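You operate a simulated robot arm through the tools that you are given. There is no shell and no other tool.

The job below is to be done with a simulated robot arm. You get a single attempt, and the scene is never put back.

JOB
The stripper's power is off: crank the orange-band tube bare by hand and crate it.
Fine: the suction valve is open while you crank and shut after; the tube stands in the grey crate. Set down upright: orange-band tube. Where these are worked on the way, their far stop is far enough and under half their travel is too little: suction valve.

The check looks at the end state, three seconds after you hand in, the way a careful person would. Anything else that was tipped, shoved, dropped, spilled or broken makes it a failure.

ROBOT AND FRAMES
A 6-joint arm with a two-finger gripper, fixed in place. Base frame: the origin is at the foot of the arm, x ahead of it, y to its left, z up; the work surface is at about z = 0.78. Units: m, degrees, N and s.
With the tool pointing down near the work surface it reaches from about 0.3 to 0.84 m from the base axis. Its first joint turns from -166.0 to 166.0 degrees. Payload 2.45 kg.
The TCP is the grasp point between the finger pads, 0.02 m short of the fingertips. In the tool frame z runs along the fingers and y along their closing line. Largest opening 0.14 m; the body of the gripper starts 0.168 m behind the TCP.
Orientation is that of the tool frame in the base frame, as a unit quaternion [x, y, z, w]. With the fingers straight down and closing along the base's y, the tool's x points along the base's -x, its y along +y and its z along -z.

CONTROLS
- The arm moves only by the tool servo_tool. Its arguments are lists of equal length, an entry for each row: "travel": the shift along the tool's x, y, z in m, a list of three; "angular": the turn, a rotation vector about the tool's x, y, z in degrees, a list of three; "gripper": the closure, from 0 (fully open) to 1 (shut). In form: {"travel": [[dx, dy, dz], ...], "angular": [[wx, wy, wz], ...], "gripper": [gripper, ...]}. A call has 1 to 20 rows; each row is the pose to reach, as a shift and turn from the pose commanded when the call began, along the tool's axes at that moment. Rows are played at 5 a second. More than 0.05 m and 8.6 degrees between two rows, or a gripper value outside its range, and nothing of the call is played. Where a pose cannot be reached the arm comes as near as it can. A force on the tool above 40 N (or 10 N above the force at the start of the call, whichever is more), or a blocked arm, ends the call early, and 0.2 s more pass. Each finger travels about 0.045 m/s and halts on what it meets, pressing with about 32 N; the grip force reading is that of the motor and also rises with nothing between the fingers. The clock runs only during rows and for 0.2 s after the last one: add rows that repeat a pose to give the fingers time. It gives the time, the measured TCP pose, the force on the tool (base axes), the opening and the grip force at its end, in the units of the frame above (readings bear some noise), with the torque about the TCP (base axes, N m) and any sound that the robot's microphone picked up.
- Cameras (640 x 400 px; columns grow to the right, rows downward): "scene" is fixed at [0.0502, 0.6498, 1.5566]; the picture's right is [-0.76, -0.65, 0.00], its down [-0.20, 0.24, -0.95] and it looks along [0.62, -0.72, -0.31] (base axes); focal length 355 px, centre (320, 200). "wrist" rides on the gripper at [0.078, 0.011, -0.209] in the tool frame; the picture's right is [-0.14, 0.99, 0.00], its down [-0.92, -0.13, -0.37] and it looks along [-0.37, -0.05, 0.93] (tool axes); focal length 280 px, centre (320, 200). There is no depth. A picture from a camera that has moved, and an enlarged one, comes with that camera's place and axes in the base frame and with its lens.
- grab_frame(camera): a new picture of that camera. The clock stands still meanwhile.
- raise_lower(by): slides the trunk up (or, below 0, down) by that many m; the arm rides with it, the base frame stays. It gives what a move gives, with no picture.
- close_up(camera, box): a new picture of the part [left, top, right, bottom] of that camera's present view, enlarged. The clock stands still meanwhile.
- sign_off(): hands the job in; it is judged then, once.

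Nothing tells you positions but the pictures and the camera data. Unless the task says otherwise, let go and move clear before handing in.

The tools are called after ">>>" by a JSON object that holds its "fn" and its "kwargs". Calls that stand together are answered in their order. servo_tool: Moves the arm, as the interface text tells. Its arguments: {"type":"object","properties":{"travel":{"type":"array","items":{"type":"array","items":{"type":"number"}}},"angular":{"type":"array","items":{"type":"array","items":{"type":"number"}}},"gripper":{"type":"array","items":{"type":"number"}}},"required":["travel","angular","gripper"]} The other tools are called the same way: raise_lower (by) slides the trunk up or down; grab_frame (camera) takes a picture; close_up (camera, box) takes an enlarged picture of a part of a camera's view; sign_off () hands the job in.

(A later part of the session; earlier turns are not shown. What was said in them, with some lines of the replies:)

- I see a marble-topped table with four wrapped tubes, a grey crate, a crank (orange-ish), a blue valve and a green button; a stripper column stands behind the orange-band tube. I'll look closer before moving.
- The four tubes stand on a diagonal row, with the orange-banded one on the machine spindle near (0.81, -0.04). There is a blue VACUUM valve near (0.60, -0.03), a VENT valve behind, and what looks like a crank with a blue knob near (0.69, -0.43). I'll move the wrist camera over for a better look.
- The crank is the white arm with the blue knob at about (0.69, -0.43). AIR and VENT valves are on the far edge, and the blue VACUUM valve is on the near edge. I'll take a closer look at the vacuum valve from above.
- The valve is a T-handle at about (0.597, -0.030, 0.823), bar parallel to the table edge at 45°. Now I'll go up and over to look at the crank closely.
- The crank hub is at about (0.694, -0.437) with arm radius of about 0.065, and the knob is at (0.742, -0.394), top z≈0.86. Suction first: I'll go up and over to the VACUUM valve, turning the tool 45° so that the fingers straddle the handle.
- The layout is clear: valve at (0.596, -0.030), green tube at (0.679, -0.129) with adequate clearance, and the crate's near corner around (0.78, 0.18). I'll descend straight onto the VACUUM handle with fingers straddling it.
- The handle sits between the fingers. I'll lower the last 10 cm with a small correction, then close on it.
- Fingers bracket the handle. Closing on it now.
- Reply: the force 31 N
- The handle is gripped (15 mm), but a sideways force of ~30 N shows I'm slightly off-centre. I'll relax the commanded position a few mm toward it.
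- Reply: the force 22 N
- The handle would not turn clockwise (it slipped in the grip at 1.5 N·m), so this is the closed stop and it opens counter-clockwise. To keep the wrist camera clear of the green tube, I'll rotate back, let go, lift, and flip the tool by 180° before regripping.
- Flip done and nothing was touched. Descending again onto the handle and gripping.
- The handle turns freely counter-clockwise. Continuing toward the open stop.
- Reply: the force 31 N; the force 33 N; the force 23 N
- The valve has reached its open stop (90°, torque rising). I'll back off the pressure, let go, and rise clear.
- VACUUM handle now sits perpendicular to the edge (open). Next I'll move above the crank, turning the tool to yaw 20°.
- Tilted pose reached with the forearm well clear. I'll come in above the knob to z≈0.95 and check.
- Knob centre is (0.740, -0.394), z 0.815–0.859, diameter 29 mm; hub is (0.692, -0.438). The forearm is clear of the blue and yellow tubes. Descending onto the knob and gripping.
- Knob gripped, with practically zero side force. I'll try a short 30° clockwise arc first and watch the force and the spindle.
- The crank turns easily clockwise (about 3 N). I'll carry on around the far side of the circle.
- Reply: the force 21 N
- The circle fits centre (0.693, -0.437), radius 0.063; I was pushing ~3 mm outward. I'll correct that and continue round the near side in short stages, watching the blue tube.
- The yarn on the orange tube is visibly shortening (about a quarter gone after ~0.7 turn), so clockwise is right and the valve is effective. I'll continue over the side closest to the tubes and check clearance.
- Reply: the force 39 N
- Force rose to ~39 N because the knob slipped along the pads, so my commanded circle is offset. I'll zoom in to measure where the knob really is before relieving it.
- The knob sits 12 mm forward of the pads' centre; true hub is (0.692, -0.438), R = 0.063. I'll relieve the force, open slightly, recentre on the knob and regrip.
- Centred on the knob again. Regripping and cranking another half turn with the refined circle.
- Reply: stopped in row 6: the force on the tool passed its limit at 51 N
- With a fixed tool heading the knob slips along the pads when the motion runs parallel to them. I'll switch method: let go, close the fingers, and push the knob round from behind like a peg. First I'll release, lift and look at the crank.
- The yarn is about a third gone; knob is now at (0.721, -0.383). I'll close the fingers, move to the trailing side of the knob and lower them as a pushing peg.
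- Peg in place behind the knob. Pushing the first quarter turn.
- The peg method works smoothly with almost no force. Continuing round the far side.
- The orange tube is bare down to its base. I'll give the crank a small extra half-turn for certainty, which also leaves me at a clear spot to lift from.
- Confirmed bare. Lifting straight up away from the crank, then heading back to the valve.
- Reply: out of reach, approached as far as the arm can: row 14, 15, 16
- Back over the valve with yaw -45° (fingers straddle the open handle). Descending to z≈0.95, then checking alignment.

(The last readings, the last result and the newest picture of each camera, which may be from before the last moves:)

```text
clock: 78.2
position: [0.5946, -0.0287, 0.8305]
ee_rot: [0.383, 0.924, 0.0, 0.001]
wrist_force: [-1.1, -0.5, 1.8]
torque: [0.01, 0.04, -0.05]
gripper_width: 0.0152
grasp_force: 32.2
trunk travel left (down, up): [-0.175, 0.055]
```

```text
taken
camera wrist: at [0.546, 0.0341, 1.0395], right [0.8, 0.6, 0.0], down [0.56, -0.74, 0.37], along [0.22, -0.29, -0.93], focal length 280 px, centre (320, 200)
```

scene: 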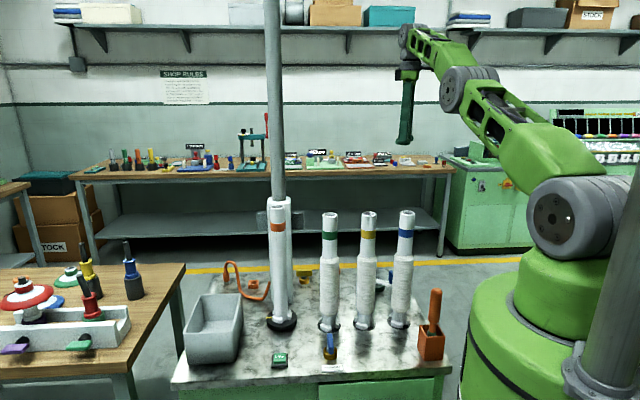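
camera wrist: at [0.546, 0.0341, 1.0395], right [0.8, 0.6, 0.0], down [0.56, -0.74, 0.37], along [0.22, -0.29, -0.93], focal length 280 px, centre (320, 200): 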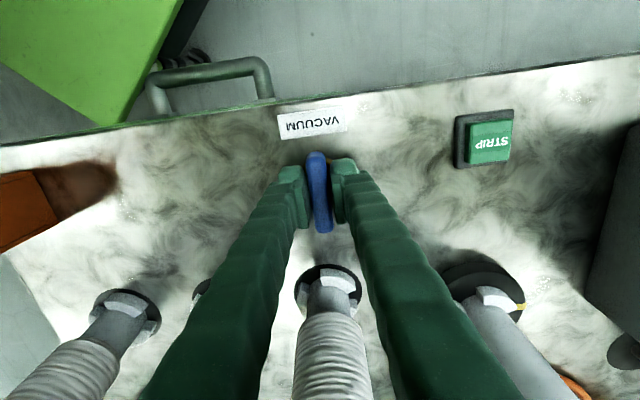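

Gripped cleanly. Turning clockwise toward the closed stop.

>>> {"fn": "servo_tool", "kwargs": {"travel": [[0, 0, 0], [0, 0, 0], [0, 0, 0], [0, 0, 0], [0, 0, 0], [0, 0, 0], [0, 0, 0], [0, 0, 0]], "angular": [[0, 0, 6], [0, 0, 12], [0, 0, 18], [0, 0, 24], [0, 0, 30], [0, 0, 36], [0, 0, 42], [0, 0, 42]], "gripper": [1, 1, 1, 1, 1, 1, 1, 1]}}

```text
clock: 80.0
position: [0.5957, -0.0288, 0.8315]
ee_rot: [0.689, 0.725, 0.0, 0.0]
wrist_force: [-5.1, 9.3, -28.8]
torque: [0.11, 0.03, 0.0]
gripper_width: 0.0151
grasp_force: 41.4
trunk travel left (down, up): [-0.175, 0.055]
```

>>> {"fn": "servo_tool", "kwargs": {"travel": [[0.0015, -0.0009, 0.0015], [0.0015, -0.0009, 0.0025], [0.0015, -0.0009, 0.0025], [0.0015, -0.0009, 0.0025], [0.0015, -0.0009, 0.0025], [0.0015, -0.0009, 0.0025], [0.0015, -0.0009, 0.0025]], "angular": [[0, 0, 0], [0, 0, 6], [0, 0, 12], [0, 0, 18], [0, 0, 24], [0, 0, 30], [0, 0, 30]], "gripper": [1, 1, 1, 1, 1, 1, 1]}}

```text
clock: 81.6
position: [0.596, -0.0286, 0.8305]
ee_rot: [0.853, 0.522, 0.002, 0.001]
wrist_force: [1.0, -17.1, 7.5]
torque: [-0.4, 0.14, -0.01]
gripper_width: 0.0149
grasp_force: 41.5
trunk travel left (down, up): [-0.175, 0.055]
```

>>> {"fn": "servo_tool", "kwargs": {"travel": [[-0.0013, 0.0007, 0], [-0.0026, 0.0013, -0.0005], [-0.0026, 0.0013, -0.0005], [-0.0026, 0.0013, -0.0005], [-0.0026, 0.0013, -0.0005], [-0.0026, 0.0013, -0.0005]], "angular": [[0, 0, 0], [0, 0, 6], [0, 0, 12], [0, 0, 18], [0, 0, 24], [0, 0, 24]], "gripper": [1, 1, 1, 1, 1, 1]}}

>>> {"fn": "grab_frame", "kwargs": {"camera": "wrist"}}

```text
clock: 83.0
position: [0.595, -0.0298, 0.8308]
ee_rot: [0.943, 0.334, 0.001, 0.001]
wrist_force: [8.8, 20.3, 9.3]
torque: [0.29, -0.15, 1.12]
gripper_width: 0.0171
grasp_force: 42.0
trunk travel left (down, up): [-0.175, 0.055]
```

```text
taken
camera wrist: at [0.6619, 0.0116, 1.04], right [0.52, -0.86, 0.0], down [-0.8, -0.48, 0.37], along [-0.31, -0.19, -0.93], focal length 280 px, centre (320, 200)
```

wrist: 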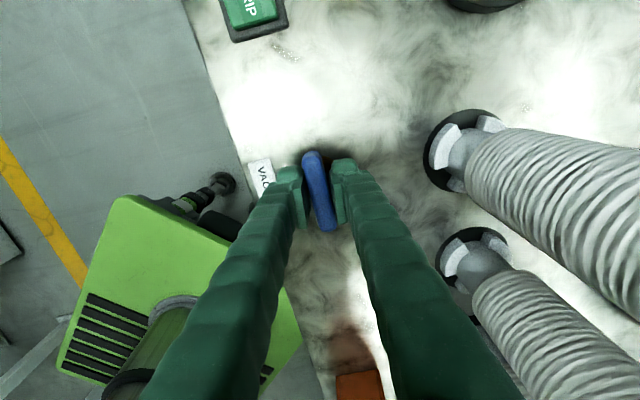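

Closed stop reached (torque 1.1 N·m, handle parallel to the edge again). Backing off, releasing and lifting.

>>> {"fn": "servo_tool", "kwargs": {"travel": [[0, 0, 0], [0, 0, 0], [0, 0, 0], [0, 0, 0], [0, 0, 0], [0, 0, -0.045], [0, 0, -0.09], [0, 0, -0.135], [0, 0, -0.18], [0, 0, -0.225], [0, 0, -0.27], [0, 0, -0.315], [0, 0, -0.36], [0, 0, -0.405], [0, 0, -0.45], [0, 0, -0.495], [0, 0, -0.54], [0, 0, -0.57], [0, 0, -0.57]], "angular": [[0, 0, -4], [0, 0, -6], [0, 0, -6], [0, 0, -6], [0, 0, -6], [0, 0, -6], [0, 0, -6], [0, 0, -6], [0, 0, -6], [0, 0, -6], [0, 0, -6], [0, 0, -6], [0, 0, -6], [0, 0, -6], [0, 0, -6], [0, 0, -6], [0, 0, -6], [0, 0, -6], [0, 0, -6]], "gripper": [1, 1, 0.8, 0.6, 0.5, 0.45, 0.45, 0.45, 0.45, 0.45, 0.45, 0.45, 0.45, 0.45, 0.45, 0.45, 0.45, 0.45, 0.45]}}

>>> {"fn": "close_up", "kwargs": {"camera": "scene", "box": [180, 180, 460, 380]}}

>>> {"fn": "grab_frame", "kwargs": {"camera": "wrist"}}

```text
clock: 87.0
position: [0.5939, -0.0304, 1.4006]
ee_rot: [0.924, 0.383, 0.0, 0.0]
wrist_force: [-0.4, -0.9, -0.8]
torque: [0.02, 0.01, 0.01]
gripper_width: 0.0768
grasp_force: 0.0
trunk travel left (down, up): [-0.175, 0.055]
```

```text
2.00 times, centred on (320, 280) of scene
camera zoom: at [0.0502, 0.6498, 1.5566], right [-0.76, -0.65, 0.0], down [-0.2, 0.24, -0.95], along [0.62, -0.72, -0.31], focal length 710 px, centre (320, 40)
```

zoom: 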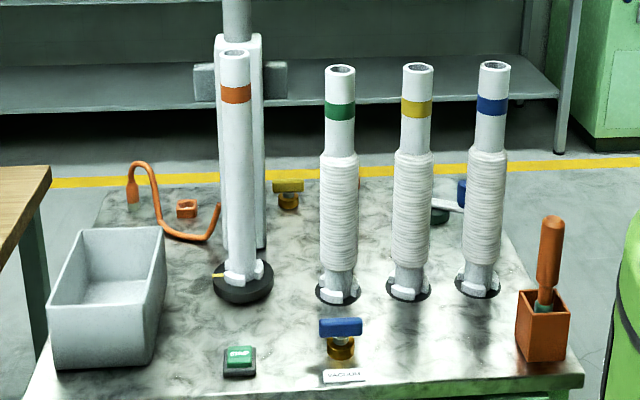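

```text
taken
camera wrist: at [0.6561, 0.0172, 1.6094], right [0.6, -0.8, 0.0], down [-0.74, -0.56, 0.37], along [-0.29, -0.22, -0.93], focal length 280 px, centre (320, 200)
```

wrist: 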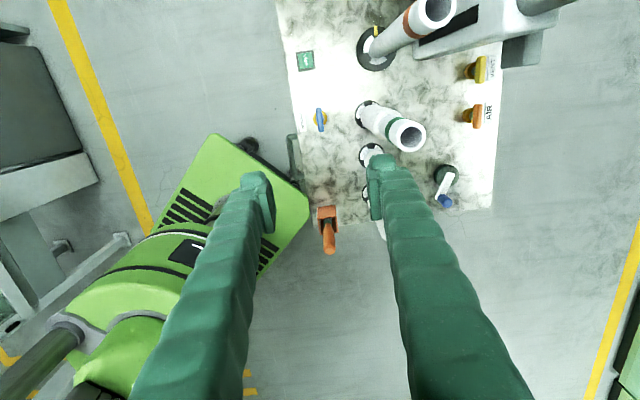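

The valve is shut again. Now I'll turn the tool to yaw -15° and then tilt it 45° so the fingers point outward and down, for the tube grip.

>>> {"fn": "servo_tool", "kwargs": {"travel": [[0, 0, 0], [0, 0, 0], [0, 0, 0], [0, 0, 0], [0, 0, 0], [0, 0, 0], [0, 0, 0], [0, 0, 0], [0, 0, 0], [0, 0, 0], [0, 0, 0], [0, 0, 0], [0, 0, 0], [0, 0, 0], [0, 0, 0], [0, 0, 0]], "angular": [[0, 0, -8], [0, 0, -16], [0, 0, -24], [0, 0, -32], [0, 0, -40], [0, 0, -48], [0, 0, -56], [0, 0, -64], [0, 0, -72], [0, 0, -80], [0, 0, -88], [0, 0, -96], [0, 0, -104], [0, 0, -112], [0, 0, -120], [0, 0, -120]], "gripper": [0.45, 0.45, 0.45, 0.45, 0.45, 0.45, 0.45, 0.45, 0.45, 0.45, 0.45, 0.45, 0.45, 0.45, 0.45, 0.45]}}

>>> {"fn": "servo_tool", "kwargs": {"travel": [[-0.01, 0, 0], [-0.02, 0, 0], [-0.03, 0, 0], [-0.04, 0, 0], [-0.05, 0, 0], [-0.06, 0, 0], [-0.06, 0, 0]], "angular": [[0, -7.5, 0], [0, -15, 0], [0, -22.5, 0], [0, -30, 0], [0, -37.5, 0], [0, -45, 0], [0, -45, 0]], "gripper": [0.45, 0.45, 0.45, 0.45, 0.45, 0.45, 0.45]}}

>>> {"fn": "grab_frame", "kwargs": {"camera": "wrist"}}

>>> {"fn": "grab_frame", "kwargs": {"camera": "scene"}}

```text
clock: 90.4
position: [0.5941, -0.0307, 1.3995]
ee_rot: [0.13, 0.992, 0.0, 0.001]
wrist_force: [-0.4, 1.2, 0.1]
torque: [0.02, 0.04, 0.0]
gripper_width: 0.077
grasp_force: 0.1
trunk travel left (down, up): [-0.175, 0.055]
```

```text
clock: 92.0
position: [0.6514, -0.0463, 1.4001]
ee_rot: [0.12, 0.916, -0.049, 0.381]
wrist_force: [-0.1, 0.6, 0.2]
torque: [-0.01, -0.01, 0.01]
gripper_width: 0.0771
grasp_force: 0.1
trunk travel left (down, up): [-0.175, 0.055]
```

```text
taken
camera wrist: at [0.4575, 0.0162, 1.4918], right [0.35, 0.93, 0.1], down [0.34, -0.22, 0.91], along [0.87, -0.28, -0.4], focal length 280 px, centre (320, 200)
```

wrist: 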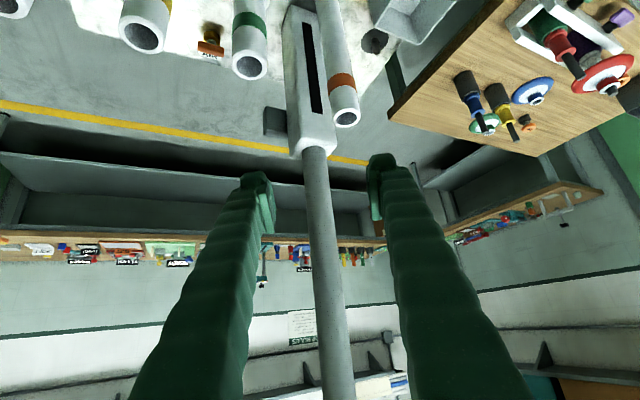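

```text
taken
```

scene: 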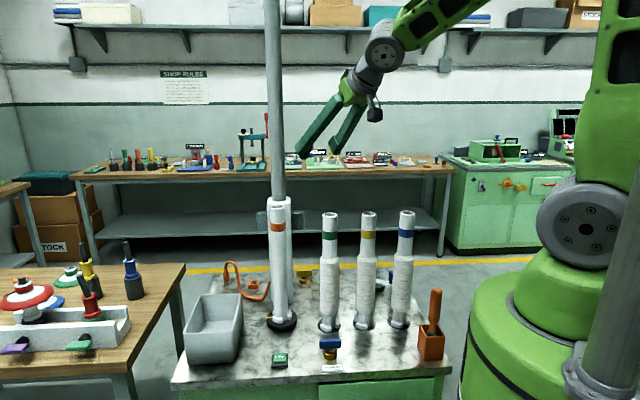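

The tube top is confirmed at about (0.808, -0.042). I'll move to above it with the fingers straddling.

>>> {"fn": "servo_tool", "kwargs": {"travel": [[-0.0147, 0.0115, 0.0394], [-0.0293, 0.023, 0.0788], [-0.044, 0.0344, 0.1182], [-0.0586, 0.0459, 0.1576], [-0.0586, 0.0459, 0.1576]], "angular": [[0, 0, 0], [0, 0, 0], [0, 0, 0], [0, 0, 0], [0, 0, 0]], "gripper": [0.45, 0.45, 0.45, 0.45, 0.45]}}

>>> {"fn": "grab_frame", "kwargs": {"camera": "wrist"}}

>>> {"fn": "close_up", "kwargs": {"camera": "scene", "box": [200, 100, 400, 300]}}

```text
clock: 93.2
position: [0.8116, -0.0391, 1.3305]
ee_rot: [0.12, 0.916, -0.049, 0.38]
wrist_force: [-0.7, 0.0, 0.4]
torque: [0.0, -0.05, 0.0]
gripper_width: 0.0767
grasp_force: 0.0
trunk travel left (down, up): [-0.175, 0.055]
```

```text
taken
camera wrist: at [0.618, 0.023, 1.4225], right [0.35, 0.93, 0.1], down [0.34, -0.22, 0.91], along [0.87, -0.29, -0.4], focal length 280 px, centre (320, 200)
```

wrist: 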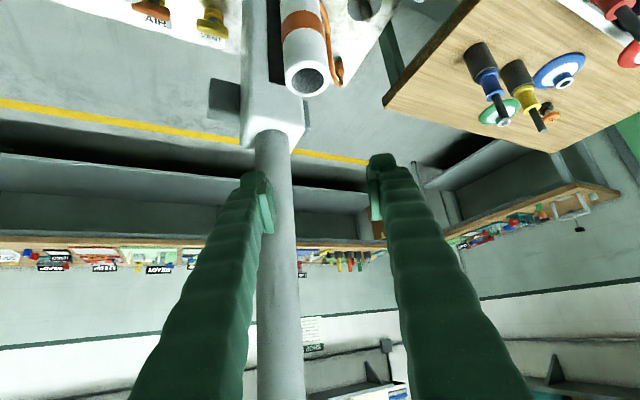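

```text
2.00 times, centred on (300, 200) of scene
camera zoom: at [0.0502, 0.6498, 1.5566], right [-0.76, -0.65, 0.0], down [-0.2, 0.24, -0.95], along [0.62, -0.72, -0.31], focal length 710 px, centre (360, 200)
```

zoom: 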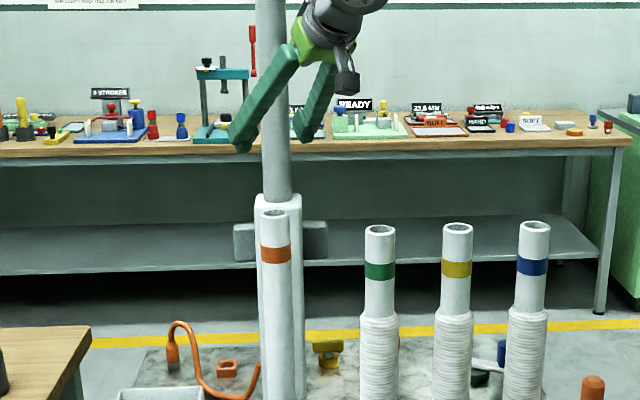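

>>> {"fn": "servo_tool", "kwargs": {"travel": [[0.0252, -0.0005, 0.0242], [0.0502, -0.001, 0.0488], [0.0752, -0.0015, 0.0736], [0.1, -0.0015, 0.0982], [0.1, -0.0015, 0.0982]], "angular": [[0, 0, 0], [0, 0, 0], [0, 0, 0], [0, 0, 0], [0, 0, 0]], "gripper": [0.45, 0.45, 0.45, 0.45, 0.45]}}

>>> {"fn": "grab_frame", "kwargs": {"camera": "wrist"}}

>>> {"fn": "close_up", "kwargs": {"camera": "scene", "box": [200, 100, 400, 300]}}

```text
clock: 94.4
position: [0.8083, -0.0427, 1.1914]
ee_rot: [0.12, 0.916, -0.05, 0.38]
wrist_force: [-0.5, 0.0, 0.8]
torque: [0.01, 0.0, 0.01]
gripper_width: 0.0771
grasp_force: 0.1
trunk travel left (down, up): [-0.175, 0.055]
```

```text
taken
camera wrist: at [0.6134, 0.0211, 1.2825], right [0.35, 0.93, 0.1], down [0.34, -0.22, 0.91], along [0.87, -0.29, -0.4], focal length 280 px, centre (320, 200)
```

wrist: 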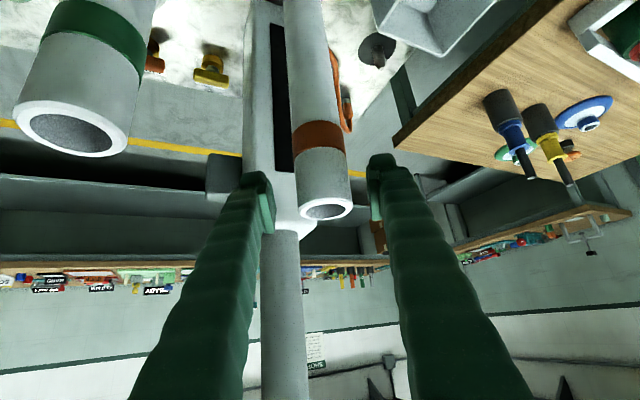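

```text
2.00 times, centred on (300, 200) of scene
camera zoom: at [0.0502, 0.6498, 1.5566], right [-0.76, -0.65, 0.0], down [-0.2, 0.24, -0.95], along [0.62, -0.72, -0.31], focal length 710 px, centre (360, 200)
```

zoom: 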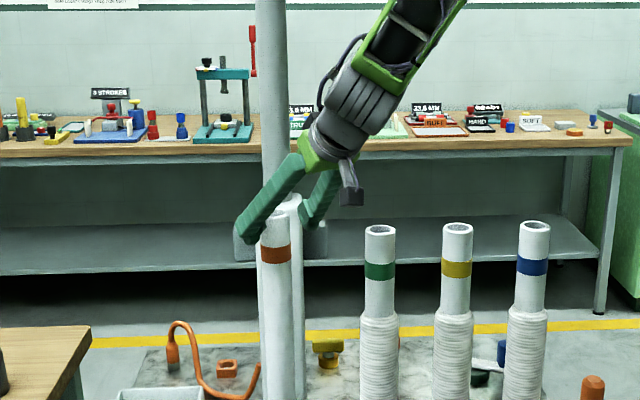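

Well centred. Going down another 3.5 cm and closing on the tube.

>>> {"fn": "servo_tool", "kwargs": {"travel": [[0.0127, 0, 0.0127], [0.0255, 0, 0.0255], [0.0255, 0, 0.0255], [0.0255, 0, 0.0255], [0.0255, 0, 0.0255], [0.0255, 0, 0.0255], [0.0255, 0, 0.0255]], "angular": [[0, 0, 0], [0, 0, 0], [0, 0, 0], [0, 0, 0], [0, 0, 0], [0, 0, 0], [0, 0, 0]], "gripper": [0.45, 0.45, 0.6, 0.75, 0.85, 0.85, 0.85]}}

>>> {"fn": "grab_frame", "kwargs": {"camera": "wrist"}}

>>> {"fn": "close_up", "kwargs": {"camera": "scene", "box": [200, 150, 360, 350]}}

```text
clock: 96.0
position: [0.8099, -0.0431, 1.1553]
ee_rot: [0.121, 0.916, -0.05, 0.38]
wrist_force: [0.5, -0.7, -0.4]
torque: [0.1, -0.08, 0.02]
gripper_width: 0.0445
grasp_force: 32.0
trunk travel left (down, up): [-0.175, 0.055]
```

```text
taken
camera wrist: at [0.6149, 0.0203, 1.2463], right [0.35, 0.93, 0.1], down [0.34, -0.22, 0.91], along [0.87, -0.29, -0.4], focal length 280 px, centre (320, 200)
```

wrist: 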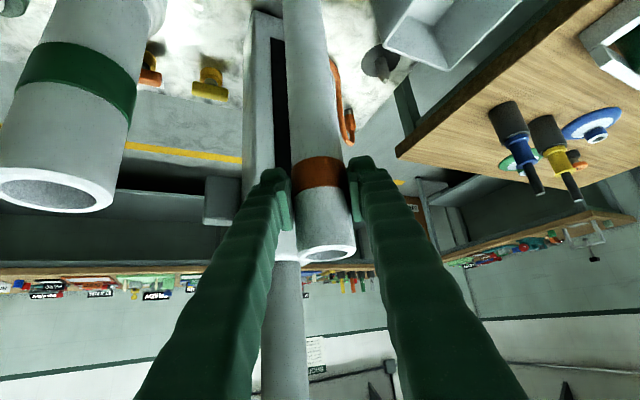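

```text
2.00 times, centred on (280, 250) of scene
camera zoom: at [0.0502, 0.6498, 1.5566], right [-0.76, -0.65, 0.0], down [-0.2, 0.24, -0.95], along [0.62, -0.72, -0.31], focal length 710 px, centre (400, 100)
```

zoom: 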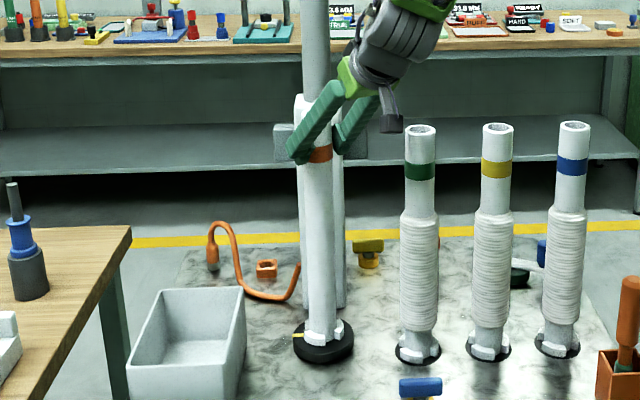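

Tube gripped (44.5 mm) with no side load. Lifting gently a few centimetres first.

>>> {"fn": "servo_tool", "kwargs": {"travel": [[-0.0071, 0, -0.0071], [-0.0141, 0, -0.0141], [-0.0212, 0, -0.0212], [-0.0283, 0, -0.0283], [-0.0283, 0, -0.0283]], "angular": [[0, 0, 0], [0, 0, 0], [0, 0, 0], [0, 0, 0], [0, 0, 0]], "gripper": [0.85, 0.85, 0.85, 0.85, 0.85]}}

>>> {"fn": "close_up", "kwargs": {"camera": "scene", "box": [200, 150, 360, 350]}}

```text
clock: 97.2
position: [0.8091, -0.0431, 1.1955]
ee_rot: [0.12, 0.916, -0.05, 0.381]
wrist_force: [0.2, 0.3, -2.2]
torque: [-0.02, 0.01, 0.04]
gripper_width: 0.0442
grasp_force: 32.1
trunk travel left (down, up): [-0.175, 0.055]
```

```text
2.00 times, centred on (280, 250) of scene
camera zoom: at [0.0502, 0.6498, 1.5566], right [-0.76, -0.65, 0.0], down [-0.2, 0.24, -0.95], along [0.62, -0.72, -0.31], focal length 710 px, centre (400, 100)
```

zoom: 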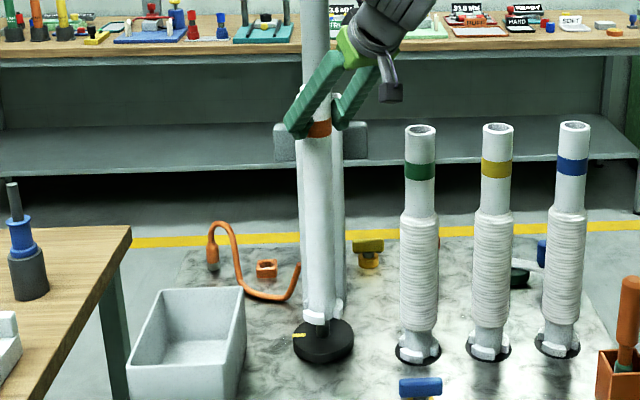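

The tube comes off freely (its three feet are part of the tube). Lifting further to clear the spindle pin and the crate rim.

>>> {"fn": "servo_tool", "kwargs": {"travel": [[-0.0233, 0, -0.0233], [-0.0467, 0, -0.0467], [-0.07, 0, -0.07], [-0.0933, 0, -0.0933], [-0.1167, 0, -0.1167], [-0.1379, 0, -0.1379], [-0.1379, 0, -0.1379]], "angular": [[0, 0, 0], [0, 0, 0], [0, 0, 0], [0, 0, 0], [0, 0, 0], [0, 0, 0], [0, 0, 0]], "gripper": [0.85, 0.85, 0.85, 0.85, 0.85, 0.85, 0.85]}}

>>> {"fn": "grab_frame", "kwargs": {"camera": "scene"}}

>>> {"fn": "close_up", "kwargs": {"camera": "scene", "box": [180, 180, 340, 380]}}

>>> {"fn": "grab_frame", "kwargs": {"camera": "wrist"}}

```text
clock: 98.8
position: [0.8103, -0.0434, 1.3902]
ee_rot: [0.12, 0.916, -0.05, 0.38]
wrist_force: [0.0, 0.0, -1.9]
torque: [0.0, -0.01, 0.01]
gripper_width: 0.0444
grasp_force: 32.0
trunk travel left (down, up): [-0.175, 0.055]
```

```text
taken
```

scene: 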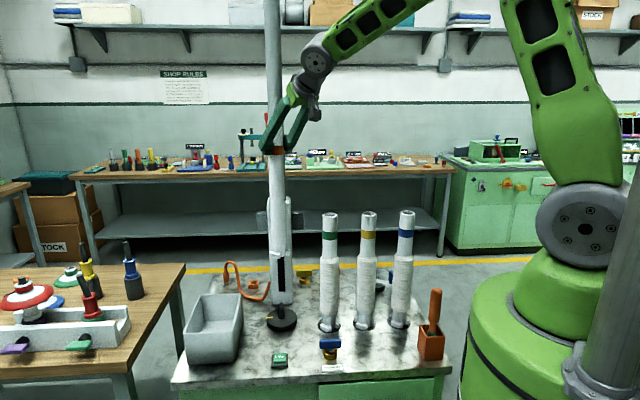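

```text
2.00 times, centred on (260, 280) of scene
camera zoom: at [0.0502, 0.6498, 1.5566], right [-0.76, -0.65, 0.0], down [-0.2, 0.24, -0.95], along [0.62, -0.72, -0.31], focal length 710 px, centre (440, 40)
```

zoom: 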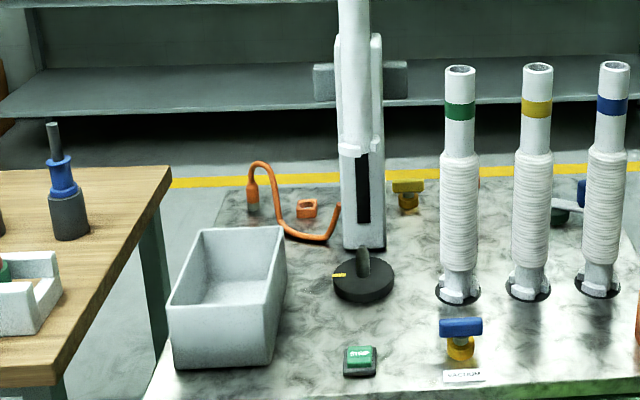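

```text
taken
camera wrist: at [0.6165, 0.0196, 1.4831], right [0.35, 0.93, 0.1], down [0.34, -0.22, 0.91], along [0.87, -0.28, -0.4], focal length 280 px, centre (320, 200)
```

wrist: 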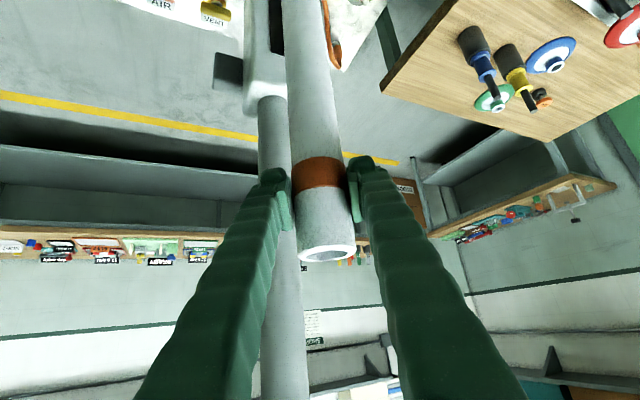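

The tube is clear (bottom ≈1.03) and hanging straight. The crate's rim corners agree across views: centre is about (0.902, 0.154). I'll carry the tube slowly over the crate, keeping the orientation fixed.

>>> {"fn": "servo_tool", "kwargs": {"travel": [[-0.0017, 0.0134, 0.0017], [-0.0045, 0.0357, 0.0045], [-0.0078, 0.0625, 0.0078], [-0.0112, 0.0892, 0.0112], [-0.0145, 0.116, 0.0145], [-0.0179, 0.1427, 0.0179], [-0.0212, 0.1695, 0.0212], [-0.0241, 0.1927, 0.0241], [-0.026, 0.2077, 0.026], [-0.0268, 0.2141, 0.0268], [-0.0268, 0.2141, 0.0268], [-0.0268, 0.2141, 0.0268]], "angular": [[0, 0, 0], [0, 0, 0], [0, 0, 0], [0, 0, 0], [0, 0, 0], [0, 0, 0], [0, 0, 0], [0, 0, 0], [0, 0, 0], [0, 0, 0], [0, 0, 0], [0, 0, 0]], "gripper": [0.85, 0.85, 0.85, 0.85, 0.85, 0.85, 0.85, 0.85, 0.85, 0.85, 0.85, 0.85]}}

>>> {"fn": "grab_frame", "kwargs": {"camera": "scene"}}

>>> {"fn": "grab_frame", "kwargs": {"camera": "wrist"}}

```text
clock: 101.4
position: [0.9006, 0.1529, 1.3905]
ee_rot: [0.12, 0.916, -0.05, 0.38]
wrist_force: [-0.5, 0.3, -2.2]
torque: [0.05, 0.03, -0.02]
gripper_width: 0.0446
grasp_force: 31.7
trunk travel left (down, up): [-0.175, 0.055]
```

```text
taken
```

scene: 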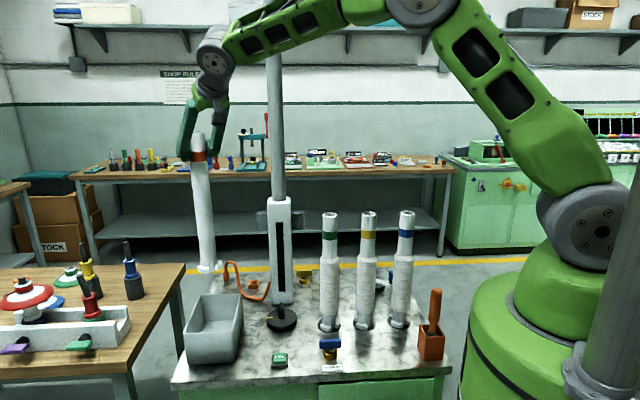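

```text
taken
camera wrist: at [0.7075, 0.2171, 1.4824], right [0.35, 0.93, 0.1], down [0.34, -0.22, 0.91], along [0.87, -0.29, -0.4], focal length 280 px, centre (320, 200)
```

wrist: 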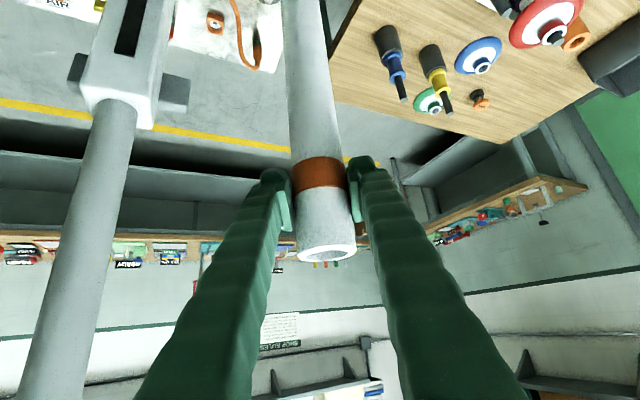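

>>> {"fn": "close_up", "kwargs": {"camera": "scene", "box": [150, 120, 270, 290]}}

>>> {"fn": "close_up", "kwargs": {"camera": "scene", "box": [160, 240, 260, 300]}}

```text
2.35 times, centred on (210, 205) of scene
camera zoom: at [0.0502, 0.6498, 1.5566], right [-0.76, -0.65, 0.0], down [-0.2, 0.24, -0.95], along [0.62, -0.72, -0.31], focal length 835 px, centre (579, 188)
```

zoom: 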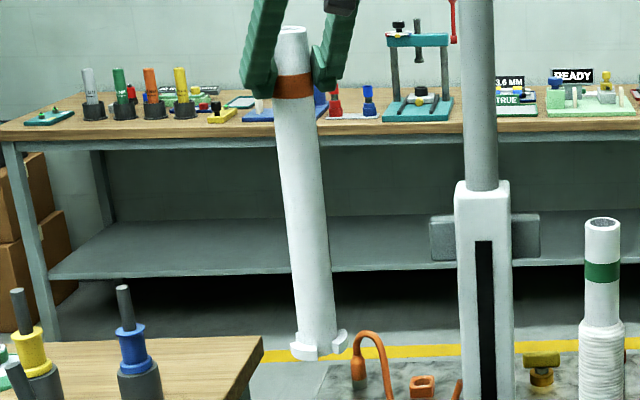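

```text
6.40 times, centred on (210, 270) of scene
camera zoom: at [0.0502, 0.6498, 1.5566], right [-0.76, -0.65, 0.0], down [-0.2, 0.24, -0.95], along [0.62, -0.72, -0.31], focal length 2272 px, centre (1024, -248)
```

zoom: 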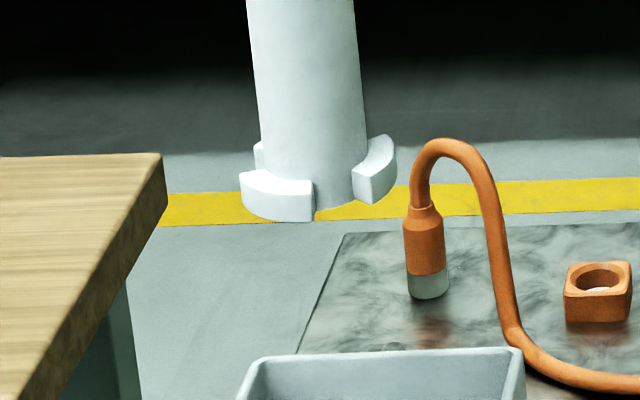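

The tube hangs within about 1° of vertical, right over the crate's centre. Lowering into the crate.

>>> {"fn": "servo_tool", "kwargs": {"travel": [[0.0212, 0, 0.0212], [0.0467, 0, 0.0467], [0.0721, 0, 0.0721], [0.0976, 0, 0.0976], [0.1202, 0, 0.1202], [0.1386, 0, 0.1386], [0.15, 0, 0.15], [0.15, 0, 0.15]], "angular": [[0, 0, 0], [0, 0, 0], [0, 0, 0], [0, 0, 0], [0, 0, 0], [0, 0, 0], [0, 0, 0], [0, 0, 0]], "gripper": [0.85, 0.85, 0.85, 0.85, 0.85, 0.85, 0.85, 0.85]}}

>>> {"fn": "close_up", "kwargs": {"camera": "scene", "box": [150, 180, 290, 380]}}

>>> {"fn": "grab_frame", "kwargs": {"camera": "wrist"}}

```text
clock: 103.2
position: [0.9018, 0.1538, 1.1786]
ee_rot: [0.121, 0.916, -0.05, 0.38]
wrist_force: [-0.9, -0.6, -1.4]
torque: [0.0, 0.03, -0.04]
gripper_width: 0.0445
grasp_force: 32.2
trunk travel left (down, up): [-0.175, 0.055]
```

```text
2.00 times, centred on (220, 280) of scene
camera zoom: at [0.0502, 0.6498, 1.5566], right [-0.76, -0.65, 0.0], down [-0.2, 0.24, -0.95], along [0.62, -0.72, -0.31], focal length 710 px, centre (520, 40)
```

zoom: 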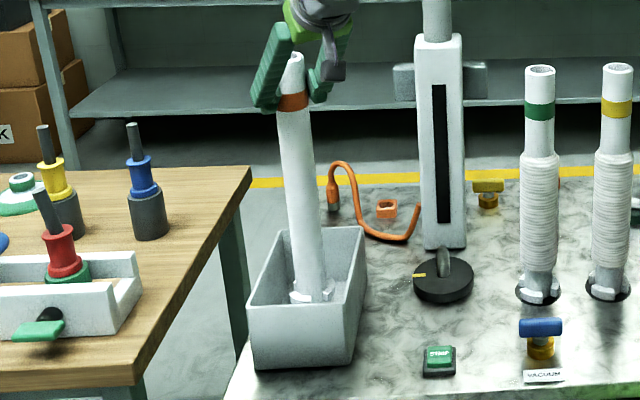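

```text
taken
camera wrist: at [0.7082, 0.2173, 1.2704], right [0.35, 0.93, 0.1], down [0.34, -0.22, 0.91], along [0.87, -0.28, -0.4], focal length 280 px, centre (320, 200)
```

wrist: 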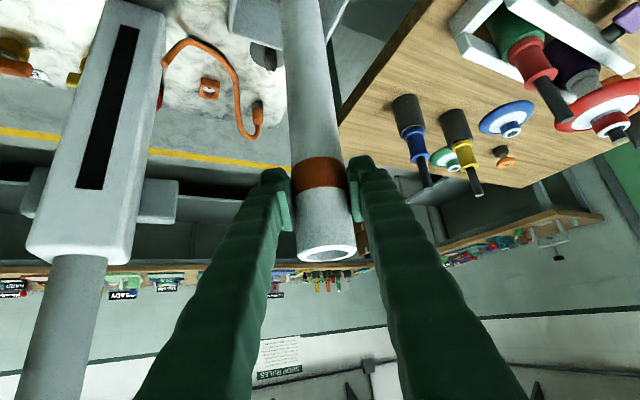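

>>> {"fn": "close_up", "kwargs": {"camera": "scene", "box": [190, 280, 260, 340]}}

```text
6.67 times, centred on (225, 310) of scene
camera zoom: at [0.0502, 0.6498, 1.5566], right [-0.76, -0.65, 0.0], down [-0.2, 0.24, -0.95], along [0.62, -0.72, -0.31], focal length 2367 px, centre (953, -533)
```

zoom: 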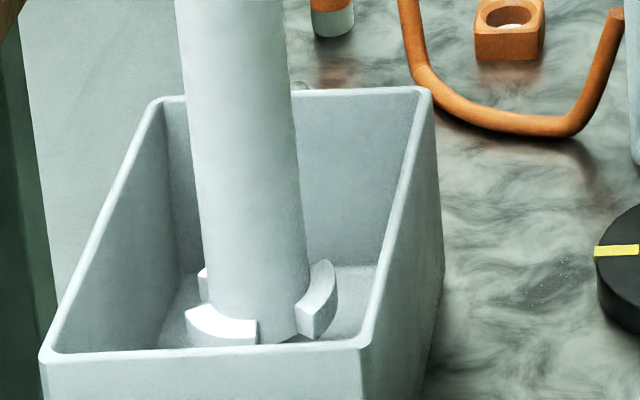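

Feet are just above the crate floor and well away from the walls. Lowering in small steps until the floor takes the weight.

>>> {"fn": "servo_tool", "kwargs": {"travel": [[0.0042, 0, 0.0042], [0.0085, 0, 0.0085], [0.0127, 0, 0.0127], [0.0156, 0, 0.0156], [0.0156, 0, 0.0156]], "angular": [[0, 0, 0], [0, 0, 0], [0, 0, 0], [0, 0, 0], [0, 0, 0]], "gripper": [0.85, 0.85, 0.85, 0.85, 0.85]}}

>>> {"fn": "close_up", "kwargs": {"camera": "scene", "box": [190, 280, 260, 340]}}

```text
clock: 104.4
position: [0.9021, 0.1537, 1.1555]
ee_rot: [0.121, 0.915, -0.051, 0.381]
wrist_force: [-0.8, -0.6, -1.2]
torque: [0.03, 0.03, -0.02]
gripper_width: 0.0444
grasp_force: 32.3
trunk travel left (down, up): [-0.175, 0.055]
```

```text
6.67 times, centred on (225, 310) of scene
camera zoom: at [0.0502, 0.6498, 1.5566], right [-0.76, -0.65, 0.0], down [-0.2, 0.24, -0.95], along [0.62, -0.72, -0.31], focal length 2367 px, centre (953, -533)
```

zoom: 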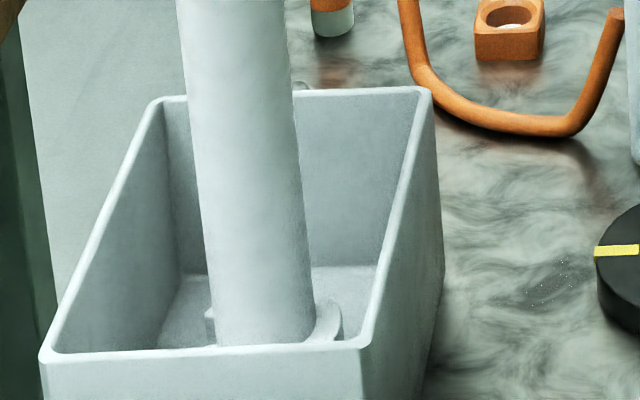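

>>> {"fn": "servo_tool", "kwargs": {"travel": [[0.0014, 0, 0.0014], [0.0028, 0, 0.0028], [0.0042, 0, 0.0042], [0.0042, 0, 0.0042]], "angular": [[0, 0, 0], [0, 0, 0], [0, 0, 0], [0, 0, 0]], "gripper": [0.85, 0.85, 0.85, 0.85]}}

```text
clock: 105.4
position: [0.9017, 0.1535, 1.1502]
ee_rot: [0.121, 0.915, -0.05, 0.381]
wrist_force: [-0.4, 0.1, -2.2]
torque: [-0.01, 0.05, -0.04]
gripper_width: 0.0444
grasp_force: 31.8
trunk travel left (down, up): [-0.175, 0.055]
```

>>> {"fn": "servo_tool", "kwargs": {"travel": [[0.0014, 0, 0.0014], [0.0028, 0, 0.0028], [0.0028, 0, 0.0028]], "angular": [[0, 0, 0], [0, 0, 0], [0, 0, 0]], "gripper": [0.85, 0.85, 0.85]}}

```text
clock: 106.2
position: [0.902, 0.1545, 1.1465]
ee_rot: [0.121, 0.916, -0.05, 0.379]
wrist_force: [0.0, 0.4, -1.4]
torque: [-0.01, 0.03, -0.02]
gripper_width: 0.0445
grasp_force: 31.8
trunk travel left (down, up): [-0.175, 0.055]
```

>>> {"fn": "servo_tool", "kwargs": {"travel": [[0.0014, 0, 0.0014], [0.0028, 0, 0.0028], [0.0028, 0, 0.0028]], "angular": [[0, 0, 0], [0, 0, 0], [0, 0, 0]], "gripper": [0.85, 0.85, 0.85]}}

```text
clock: 107.0
position: [0.9017, 0.1544, 1.1412]
ee_rot: [0.12, 0.916, -0.05, 0.38]
wrist_force: [0.4, 0.5, -1.5]
torque: [0.02, -0.01, 0.01]
gripper_width: 0.0445
grasp_force: 32.3
trunk travel left (down, up): [-0.175, 0.055]
```

>>> {"fn": "servo_tool", "kwargs": {"travel": [[0.0014, 0, 0.0014], [0.0028, 0, 0.0028], [0.0028, 0, 0.0028]], "angular": [[0, 0, 0], [0, 0, 0], [0, 0, 0]], "gripper": [0.85, 0.85, 0.85]}}

>>> {"fn": "close_up", "kwargs": {"camera": "scene", "box": [190, 280, 260, 340]}}

```text
clock: 107.8
position: [0.9026, 0.1539, 1.1392]
ee_rot: [0.12, 0.916, -0.05, 0.38]
wrist_force: [0.5, 0.2, 1.4]
torque: [-0.06, -0.14, -0.02]
gripper_width: 0.0445
grasp_force: 31.9
trunk travel left (down, up): [-0.175, 0.055]
```

```text
6.67 times, centred on (225, 310) of scene
camera zoom: at [0.0502, 0.6498, 1.5566], right [-0.76, -0.65, 0.0], down [-0.2, 0.24, -0.95], along [0.62, -0.72, -0.31], focal length 2367 px, centre (953, -533)
```

zoom: 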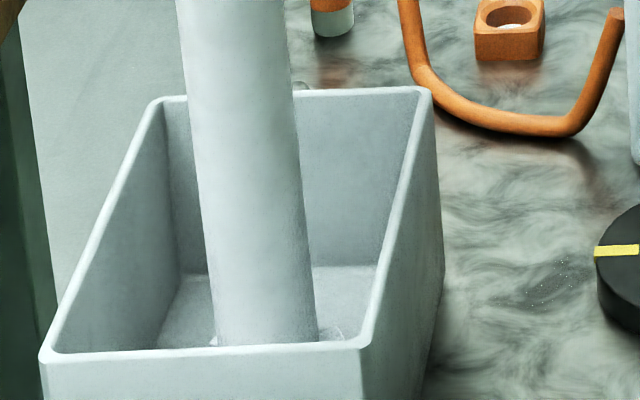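

Contact has begun (force went from -1.5 to +1.4 N). Another 2 mm to seat the feet.

>>> {"fn": "servo_tool", "kwargs": {"travel": [[0.0007, 0, 0.0007], [0.0014, 0, 0.0014], [0.0014, 0, 0.0014]], "angular": [[0, 0, 0], [0, 0, 0], [0, 0, 0]], "gripper": [0.85, 0.85, 0.85]}}

```text
clock: 108.6
position: [0.9016, 0.1552, 1.1378]
ee_rot: [0.121, 0.915, -0.049, 0.382]
wrist_force: [0.2, -1.4, 15.3]
torque: [0.2, -0.21, 0.0]
gripper_width: 0.0445
grasp_force: 32.2
trunk travel left (down, up): [-0.175, 0.055]
```

Feet are seated flat (15 N, nearly centred). I'll ease off the pressure, then open slowly.

>>> {"fn": "servo_tool", "kwargs": {"travel": [[-0.0005, 0, -0.0005], [-0.0011, 0, -0.0011], [-0.0011, 0, -0.0011]], "angular": [[0, 0, 0], [0, 0, 0], [0, 0, 0]], "gripper": [0.85, 0.85, 0.85]}}

```text
clock: 109.4
position: [0.902, 0.1544, 1.1386]
ee_rot: [0.12, 0.915, -0.049, 0.382]
wrist_force: [2.3, -1.1, 16.6]
torque: [-0.14, -0.76, -0.06]
gripper_width: 0.0446
grasp_force: 32.0
trunk travel left (down, up): [-0.175, 0.055]
```

>>> {"fn": "servo_tool", "kwargs": {"travel": [[0, 0, 0], [0, 0, 0], [0, 0, 0]], "angular": [[0, 0, 0], [0, 0, 0], [0, 0, 0]], "gripper": [0.85, 0.85, 0.85]}}

>>> {"fn": "close_up", "kwargs": {"camera": "scene", "box": [150, 180, 290, 380]}}

>>> {"fn": "grab_frame", "kwargs": {"camera": "wrist"}}

```text
clock: 110.2
position: [0.9012, 0.1536, 1.1397]
ee_rot: [0.12, 0.916, -0.049, 0.381]
wrist_force: [1.0, -1.5, 17.8]
torque: [-0.13, -0.4, -0.06]
gripper_width: 0.0445
grasp_force: 32.1
trunk travel left (down, up): [-0.175, 0.055]
```

```text
2.00 times, centred on (220, 280) of scene
camera zoom: at [0.0502, 0.6498, 1.5566], right [-0.76, -0.65, 0.0], down [-0.2, 0.24, -0.95], along [0.62, -0.72, -0.31], focal length 710 px, centre (520, 40)
```

zoom: 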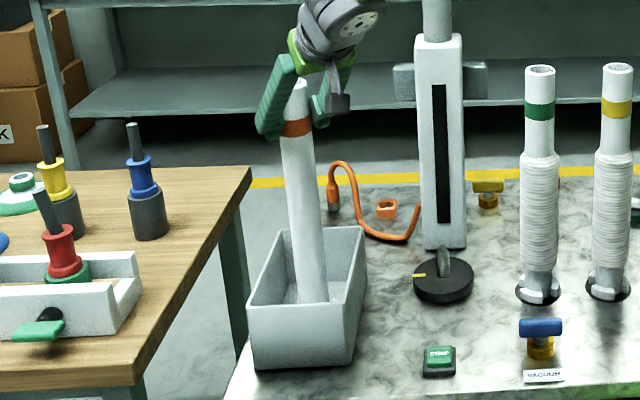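

```text
taken
camera wrist: at [0.7068, 0.2169, 1.2304], right [0.35, 0.93, 0.1], down [0.34, -0.22, 0.91], along [0.87, -0.28, -0.4], focal length 280 px, centre (320, 200)
```

wrist: 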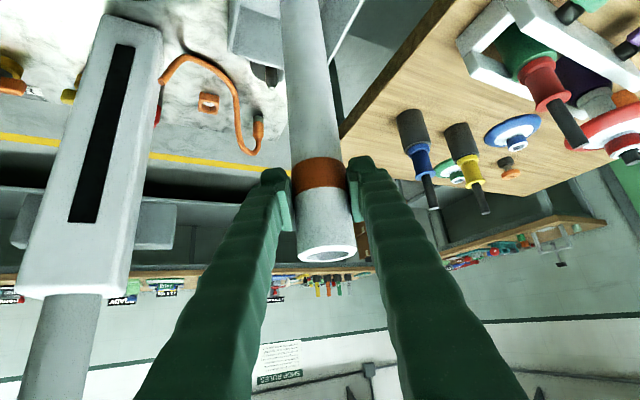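

>>> {"fn": "servo_tool", "kwargs": {"travel": [[-0.0007, 0, -0.0007], [-0.0014, 0, -0.0014], [-0.0014, 0, -0.0014], [-0.0014, 0, -0.0014]], "angular": [[0, 0, 0], [0, 0, 0], [0, 0, 0], [0, 0, 0]], "gripper": [0.85, 0.85, 0.85, 0.85]}}

```text
clock: 111.2
position: [0.9012, 0.155, 1.139]
ee_rot: [0.12, 0.916, -0.05, 0.379]
wrist_force: [-0.5, -0.9, 7.2]
torque: [-0.1, 0.01, -0.02]
gripper_width: 0.0447
grasp_force: 32.1
trunk travel left (down, up): [-0.175, 0.055]
```

>>> {"fn": "servo_tool", "kwargs": {"travel": [[-0.0005, 0, -0.0005], [-0.0006, 0, -0.0006], [-0.0006, 0, -0.0006]], "angular": [[0, 0, 0], [0, 0, 0], [0, 0, 0]], "gripper": [0.85, 0.85, 0.85]}}

>>> {"fn": "close_up", "kwargs": {"camera": "scene", "box": [160, 200, 280, 350]}}

```text
clock: 112.0
position: [0.9015, 0.154, 1.1389]
ee_rot: [0.121, 0.916, -0.05, 0.379]
wrist_force: [-1.5, -0.4, -2.0]
torque: [0.0, 0.02, -0.02]
gripper_width: 0.0445
grasp_force: 32.0
trunk travel left (down, up): [-0.175, 0.055]
```

```text
2.67 times, centred on (220, 275) of scene
camera zoom: at [0.0502, 0.6498, 1.5566], right [-0.76, -0.65, 0.0], down [-0.2, 0.24, -0.95], along [0.62, -0.72, -0.31], focal length 947 px, centre (587, 0)
```

zoom: 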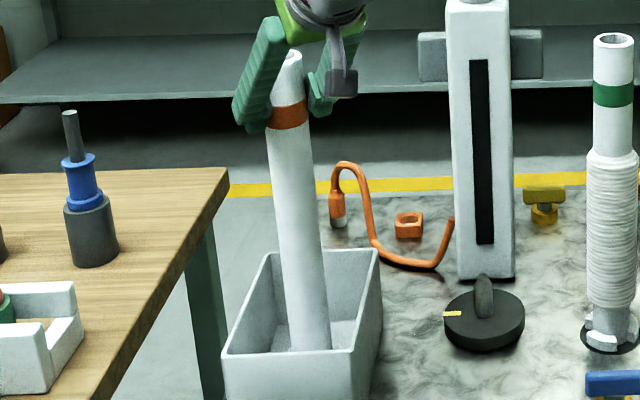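

The tube reads vertical and is just at floor contact. Lowering half a millimetre and opening the fingers gradually.

>>> {"fn": "servo_tool", "kwargs": {"travel": [[0.0005, 0, 0.0005], [0.0005, 0, 0.0005], [0.0005, 0, 0.0005], [0.0005, 0, 0.0005], [0.0005, 0, 0.0005], [0.0005, 0, 0.0005]], "angular": [[0, 0, 0], [0, 0, 0], [0, 0, 0], [0, 0, 0], [0, 0, 0], [0, 0, 0]], "gripper": [0.85, 0.68, 0.66, 0.64, 0.62, 0.6]}}

>>> {"fn": "close_up", "kwargs": {"camera": "scene", "box": [160, 200, 280, 350]}}

>>> {"fn": "grab_frame", "kwargs": {"camera": "wrist"}}

```text
clock: 113.4
position: [0.9021, 0.1548, 1.1389]
ee_rot: [0.121, 0.915, -0.05, 0.381]
wrist_force: [-0.8, -0.6, -0.4]
torque: [-0.01, 0.0, -0.03]
gripper_width: 0.0561
grasp_force: 0.0
trunk travel left (down, up): [-0.175, 0.055]
```

```text
2.67 times, centred on (220, 275) of scene
camera zoom: at [0.0502, 0.6498, 1.5566], right [-0.76, -0.65, 0.0], down [-0.2, 0.24, -0.95], along [0.62, -0.72, -0.31], focal length 947 px, centre (587, 0)
```

zoom: 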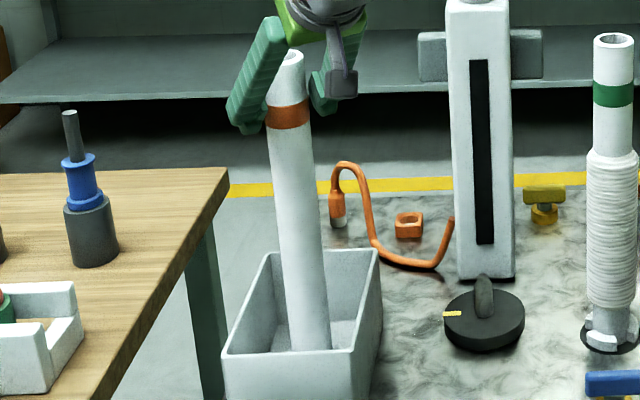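

```text
taken
camera wrist: at [0.7083, 0.2173, 1.2314], right [0.35, 0.93, 0.1], down [0.34, -0.22, 0.91], along [0.87, -0.29, -0.4], focal length 280 px, centre (320, 200)
```

wrist: 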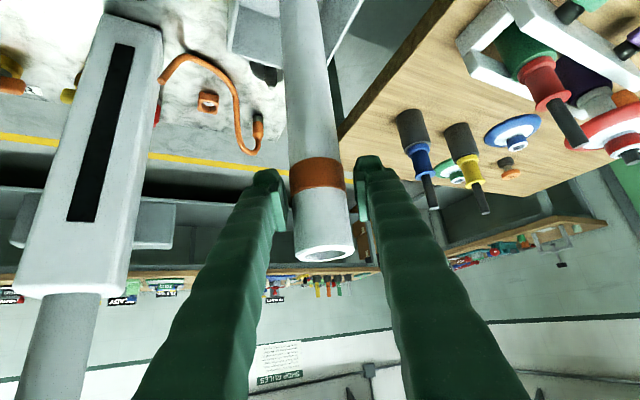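

The tube stands on its own. Opening wider, then retreating straight up.

>>> {"fn": "servo_tool", "kwargs": {"travel": [[0, 0, 0], [0, 0, 0], [0, 0, 0], [0, 0, 0], [-0.0141, 0, -0.0141], [-0.0354, 0, -0.0354], [-0.0637, 0, -0.0637], [-0.092, 0, -0.092], [-0.1202, 0, -0.1202], [-0.1485, 0, -0.1485], [-0.1485, 0, -0.1485]], "angular": [[0, 0, 0], [0, 0, 0], [0, 0, 0], [0, 0, 0], [0, 0, 0], [0, 0, 0], [0, 0, 0], [0, 0, 0], [0, 0, 0], [0, 0, 0], [0, 0, 0]], "gripper": [0.5, 0.4, 0.3, 0.25, 0.25, 0.25, 0.25, 0.25, 0.25, 0.25, 0.25]}}

>>> {"fn": "grab_frame", "kwargs": {"camera": "scene"}}

>>> {"fn": "grab_frame", "kwargs": {"camera": "wrist"}}

```text
clock: 115.8
position: [0.9021, 0.1549, 1.3485]
ee_rot: [0.12, 0.916, -0.049, 0.379]
wrist_force: [-0.5, 0.8, -0.7]
torque: [-0.04, 0.03, -0.01]
gripper_width: 0.1048
grasp_force: 0.0
trunk travel left (down, up): [-0.175, 0.055]
```

```text
taken
```

scene: 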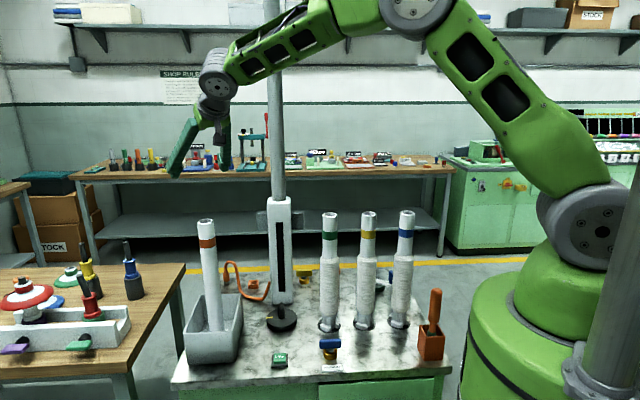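

```text
taken
camera wrist: at [0.7083, 0.2181, 1.4408], right [0.35, 0.93, 0.1], down [0.34, -0.22, 0.91], along [0.87, -0.29, -0.4], focal length 280 px, centre (320, 200)
```

wrist: 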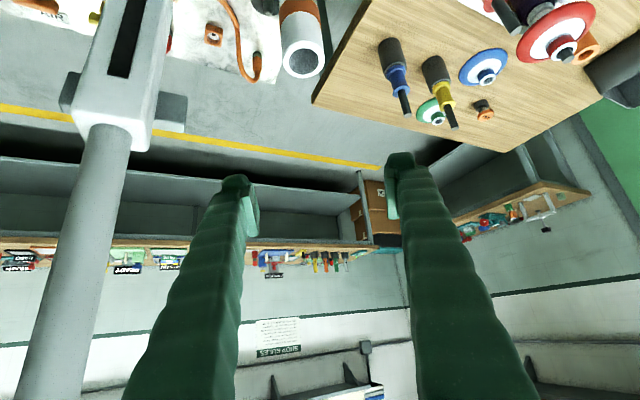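

Tube standing upright in the crate. I'll back the arm away and do a last inspection.

>>> {"fn": "servo_tool", "kwargs": {"travel": [[0.0186, -0.0242, -0.0308], [0.0373, -0.0483, -0.0615], [0.0559, -0.0725, -0.0923], [0.0746, -0.0966, -0.123], [0.0932, -0.1208, -0.1538], [0.1119, -0.1449, -0.1845], [0.1305, -0.1691, -0.2153], [0.1305, -0.1691, -0.2153]], "angular": [[0, 0, 0], [0, 0, 0], [0, 0, 0], [0, 0, 0], [0, 0, 0], [0, 0, 0], [0, 0, 0], [0, 0, 0]], "gripper": [0.25, 0.25, 0.25, 0.25, 0.25, 0.25, 0.25, 0.25]}}

>>> {"fn": "close_up", "kwargs": {"camera": "scene", "box": [170, 190, 330, 390]}}

>>> {"fn": "close_up", "kwargs": {"camera": "scene", "box": [260, 190, 460, 390]}}

>>> {"fn": "grab_frame", "kwargs": {"camera": "wrist"}}

```text
clock: 117.6
position: [0.622, 0.0534, 1.4082]
ee_rot: [0.12, 0.916, -0.05, 0.379]
wrist_force: [0.0, 0.3, -0.3]
torque: [-0.04, 0.05, -0.05]
gripper_width: 0.1049
grasp_force: 0.0
trunk travel left (down, up): [-0.175, 0.055]
```

```text
2.00 times, centred on (250, 290) of scene
camera zoom: at [0.0502, 0.6498, 1.5566], right [-0.76, -0.65, 0.0], down [-0.2, 0.24, -0.95], along [0.62, -0.72, -0.31], focal length 710 px, centre (460, 20)
```

zoom: 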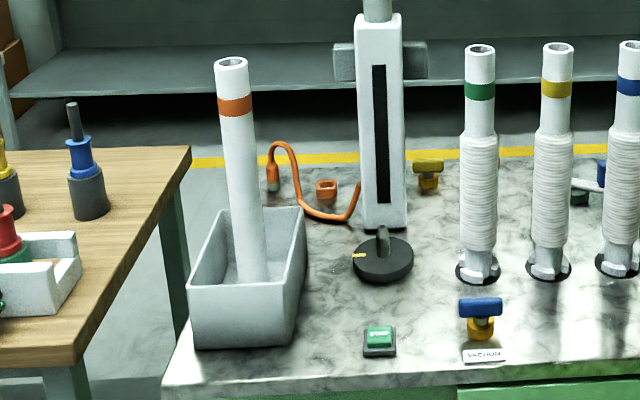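

```text
2.00 times, centred on (360, 290) of scene
camera zoom: at [0.0502, 0.6498, 1.5566], right [-0.76, -0.65, 0.0], down [-0.2, 0.24, -0.95], along [0.62, -0.72, -0.31], focal length 710 px, centre (240, 20)
```

zoom: 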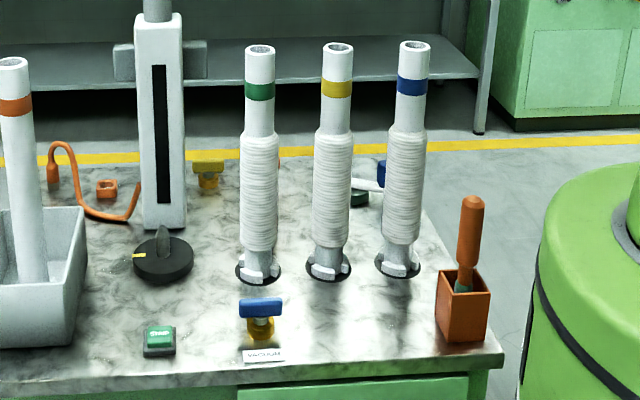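

```text
taken
camera wrist: at [0.4276, 0.1162, 1.5001], right [0.35, 0.93, 0.1], down [0.34, -0.22, 0.91], along [0.87, -0.29, -0.4], focal length 280 px, centre (320, 200)
```

wrist: 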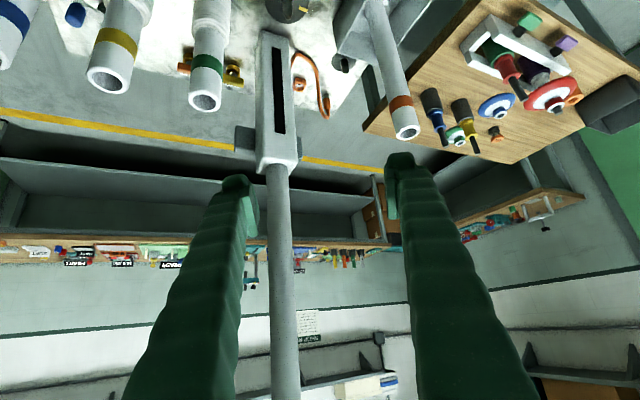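

The orange-band tube is bare and upright in the crate. The VACUUM valve is back at its shut position, the other tubes and fittings are untouched, and the arm is clear, so I'm handing in.

>>> {"fn": "sign_off", "kwargs": {}}

```text
The job is handed in.
```

The orange-band tube is bare and standing upright near the centre of the grey crate. I've handed the job in; I haven't seen the result of the check.

- **Suction valve:** I turned it counter-clockwise to its open stop before cranking. Afterwards I turned it back to the shut stop, and the handle lies parallel to the table edge again.
- **Cranking:** I turned the crank clockwise for about two and a half turns. The tube was bare after roughly 2.2 turns, and I added part of a turn to be sure. Gripping the knob let it slip and hit the force limit once, so I pushed it round with closed fingers instead.
- **Crating:** The tube lifted off the spindle freely. It stayed upright after I let go and backed away.
- **Everything else:** In the last pictures the other three tubes, the strip button, the other valves and the tool box looked as they did at the start. The crank has moved from where it started. The gripper is open and the arm is clear of the table.
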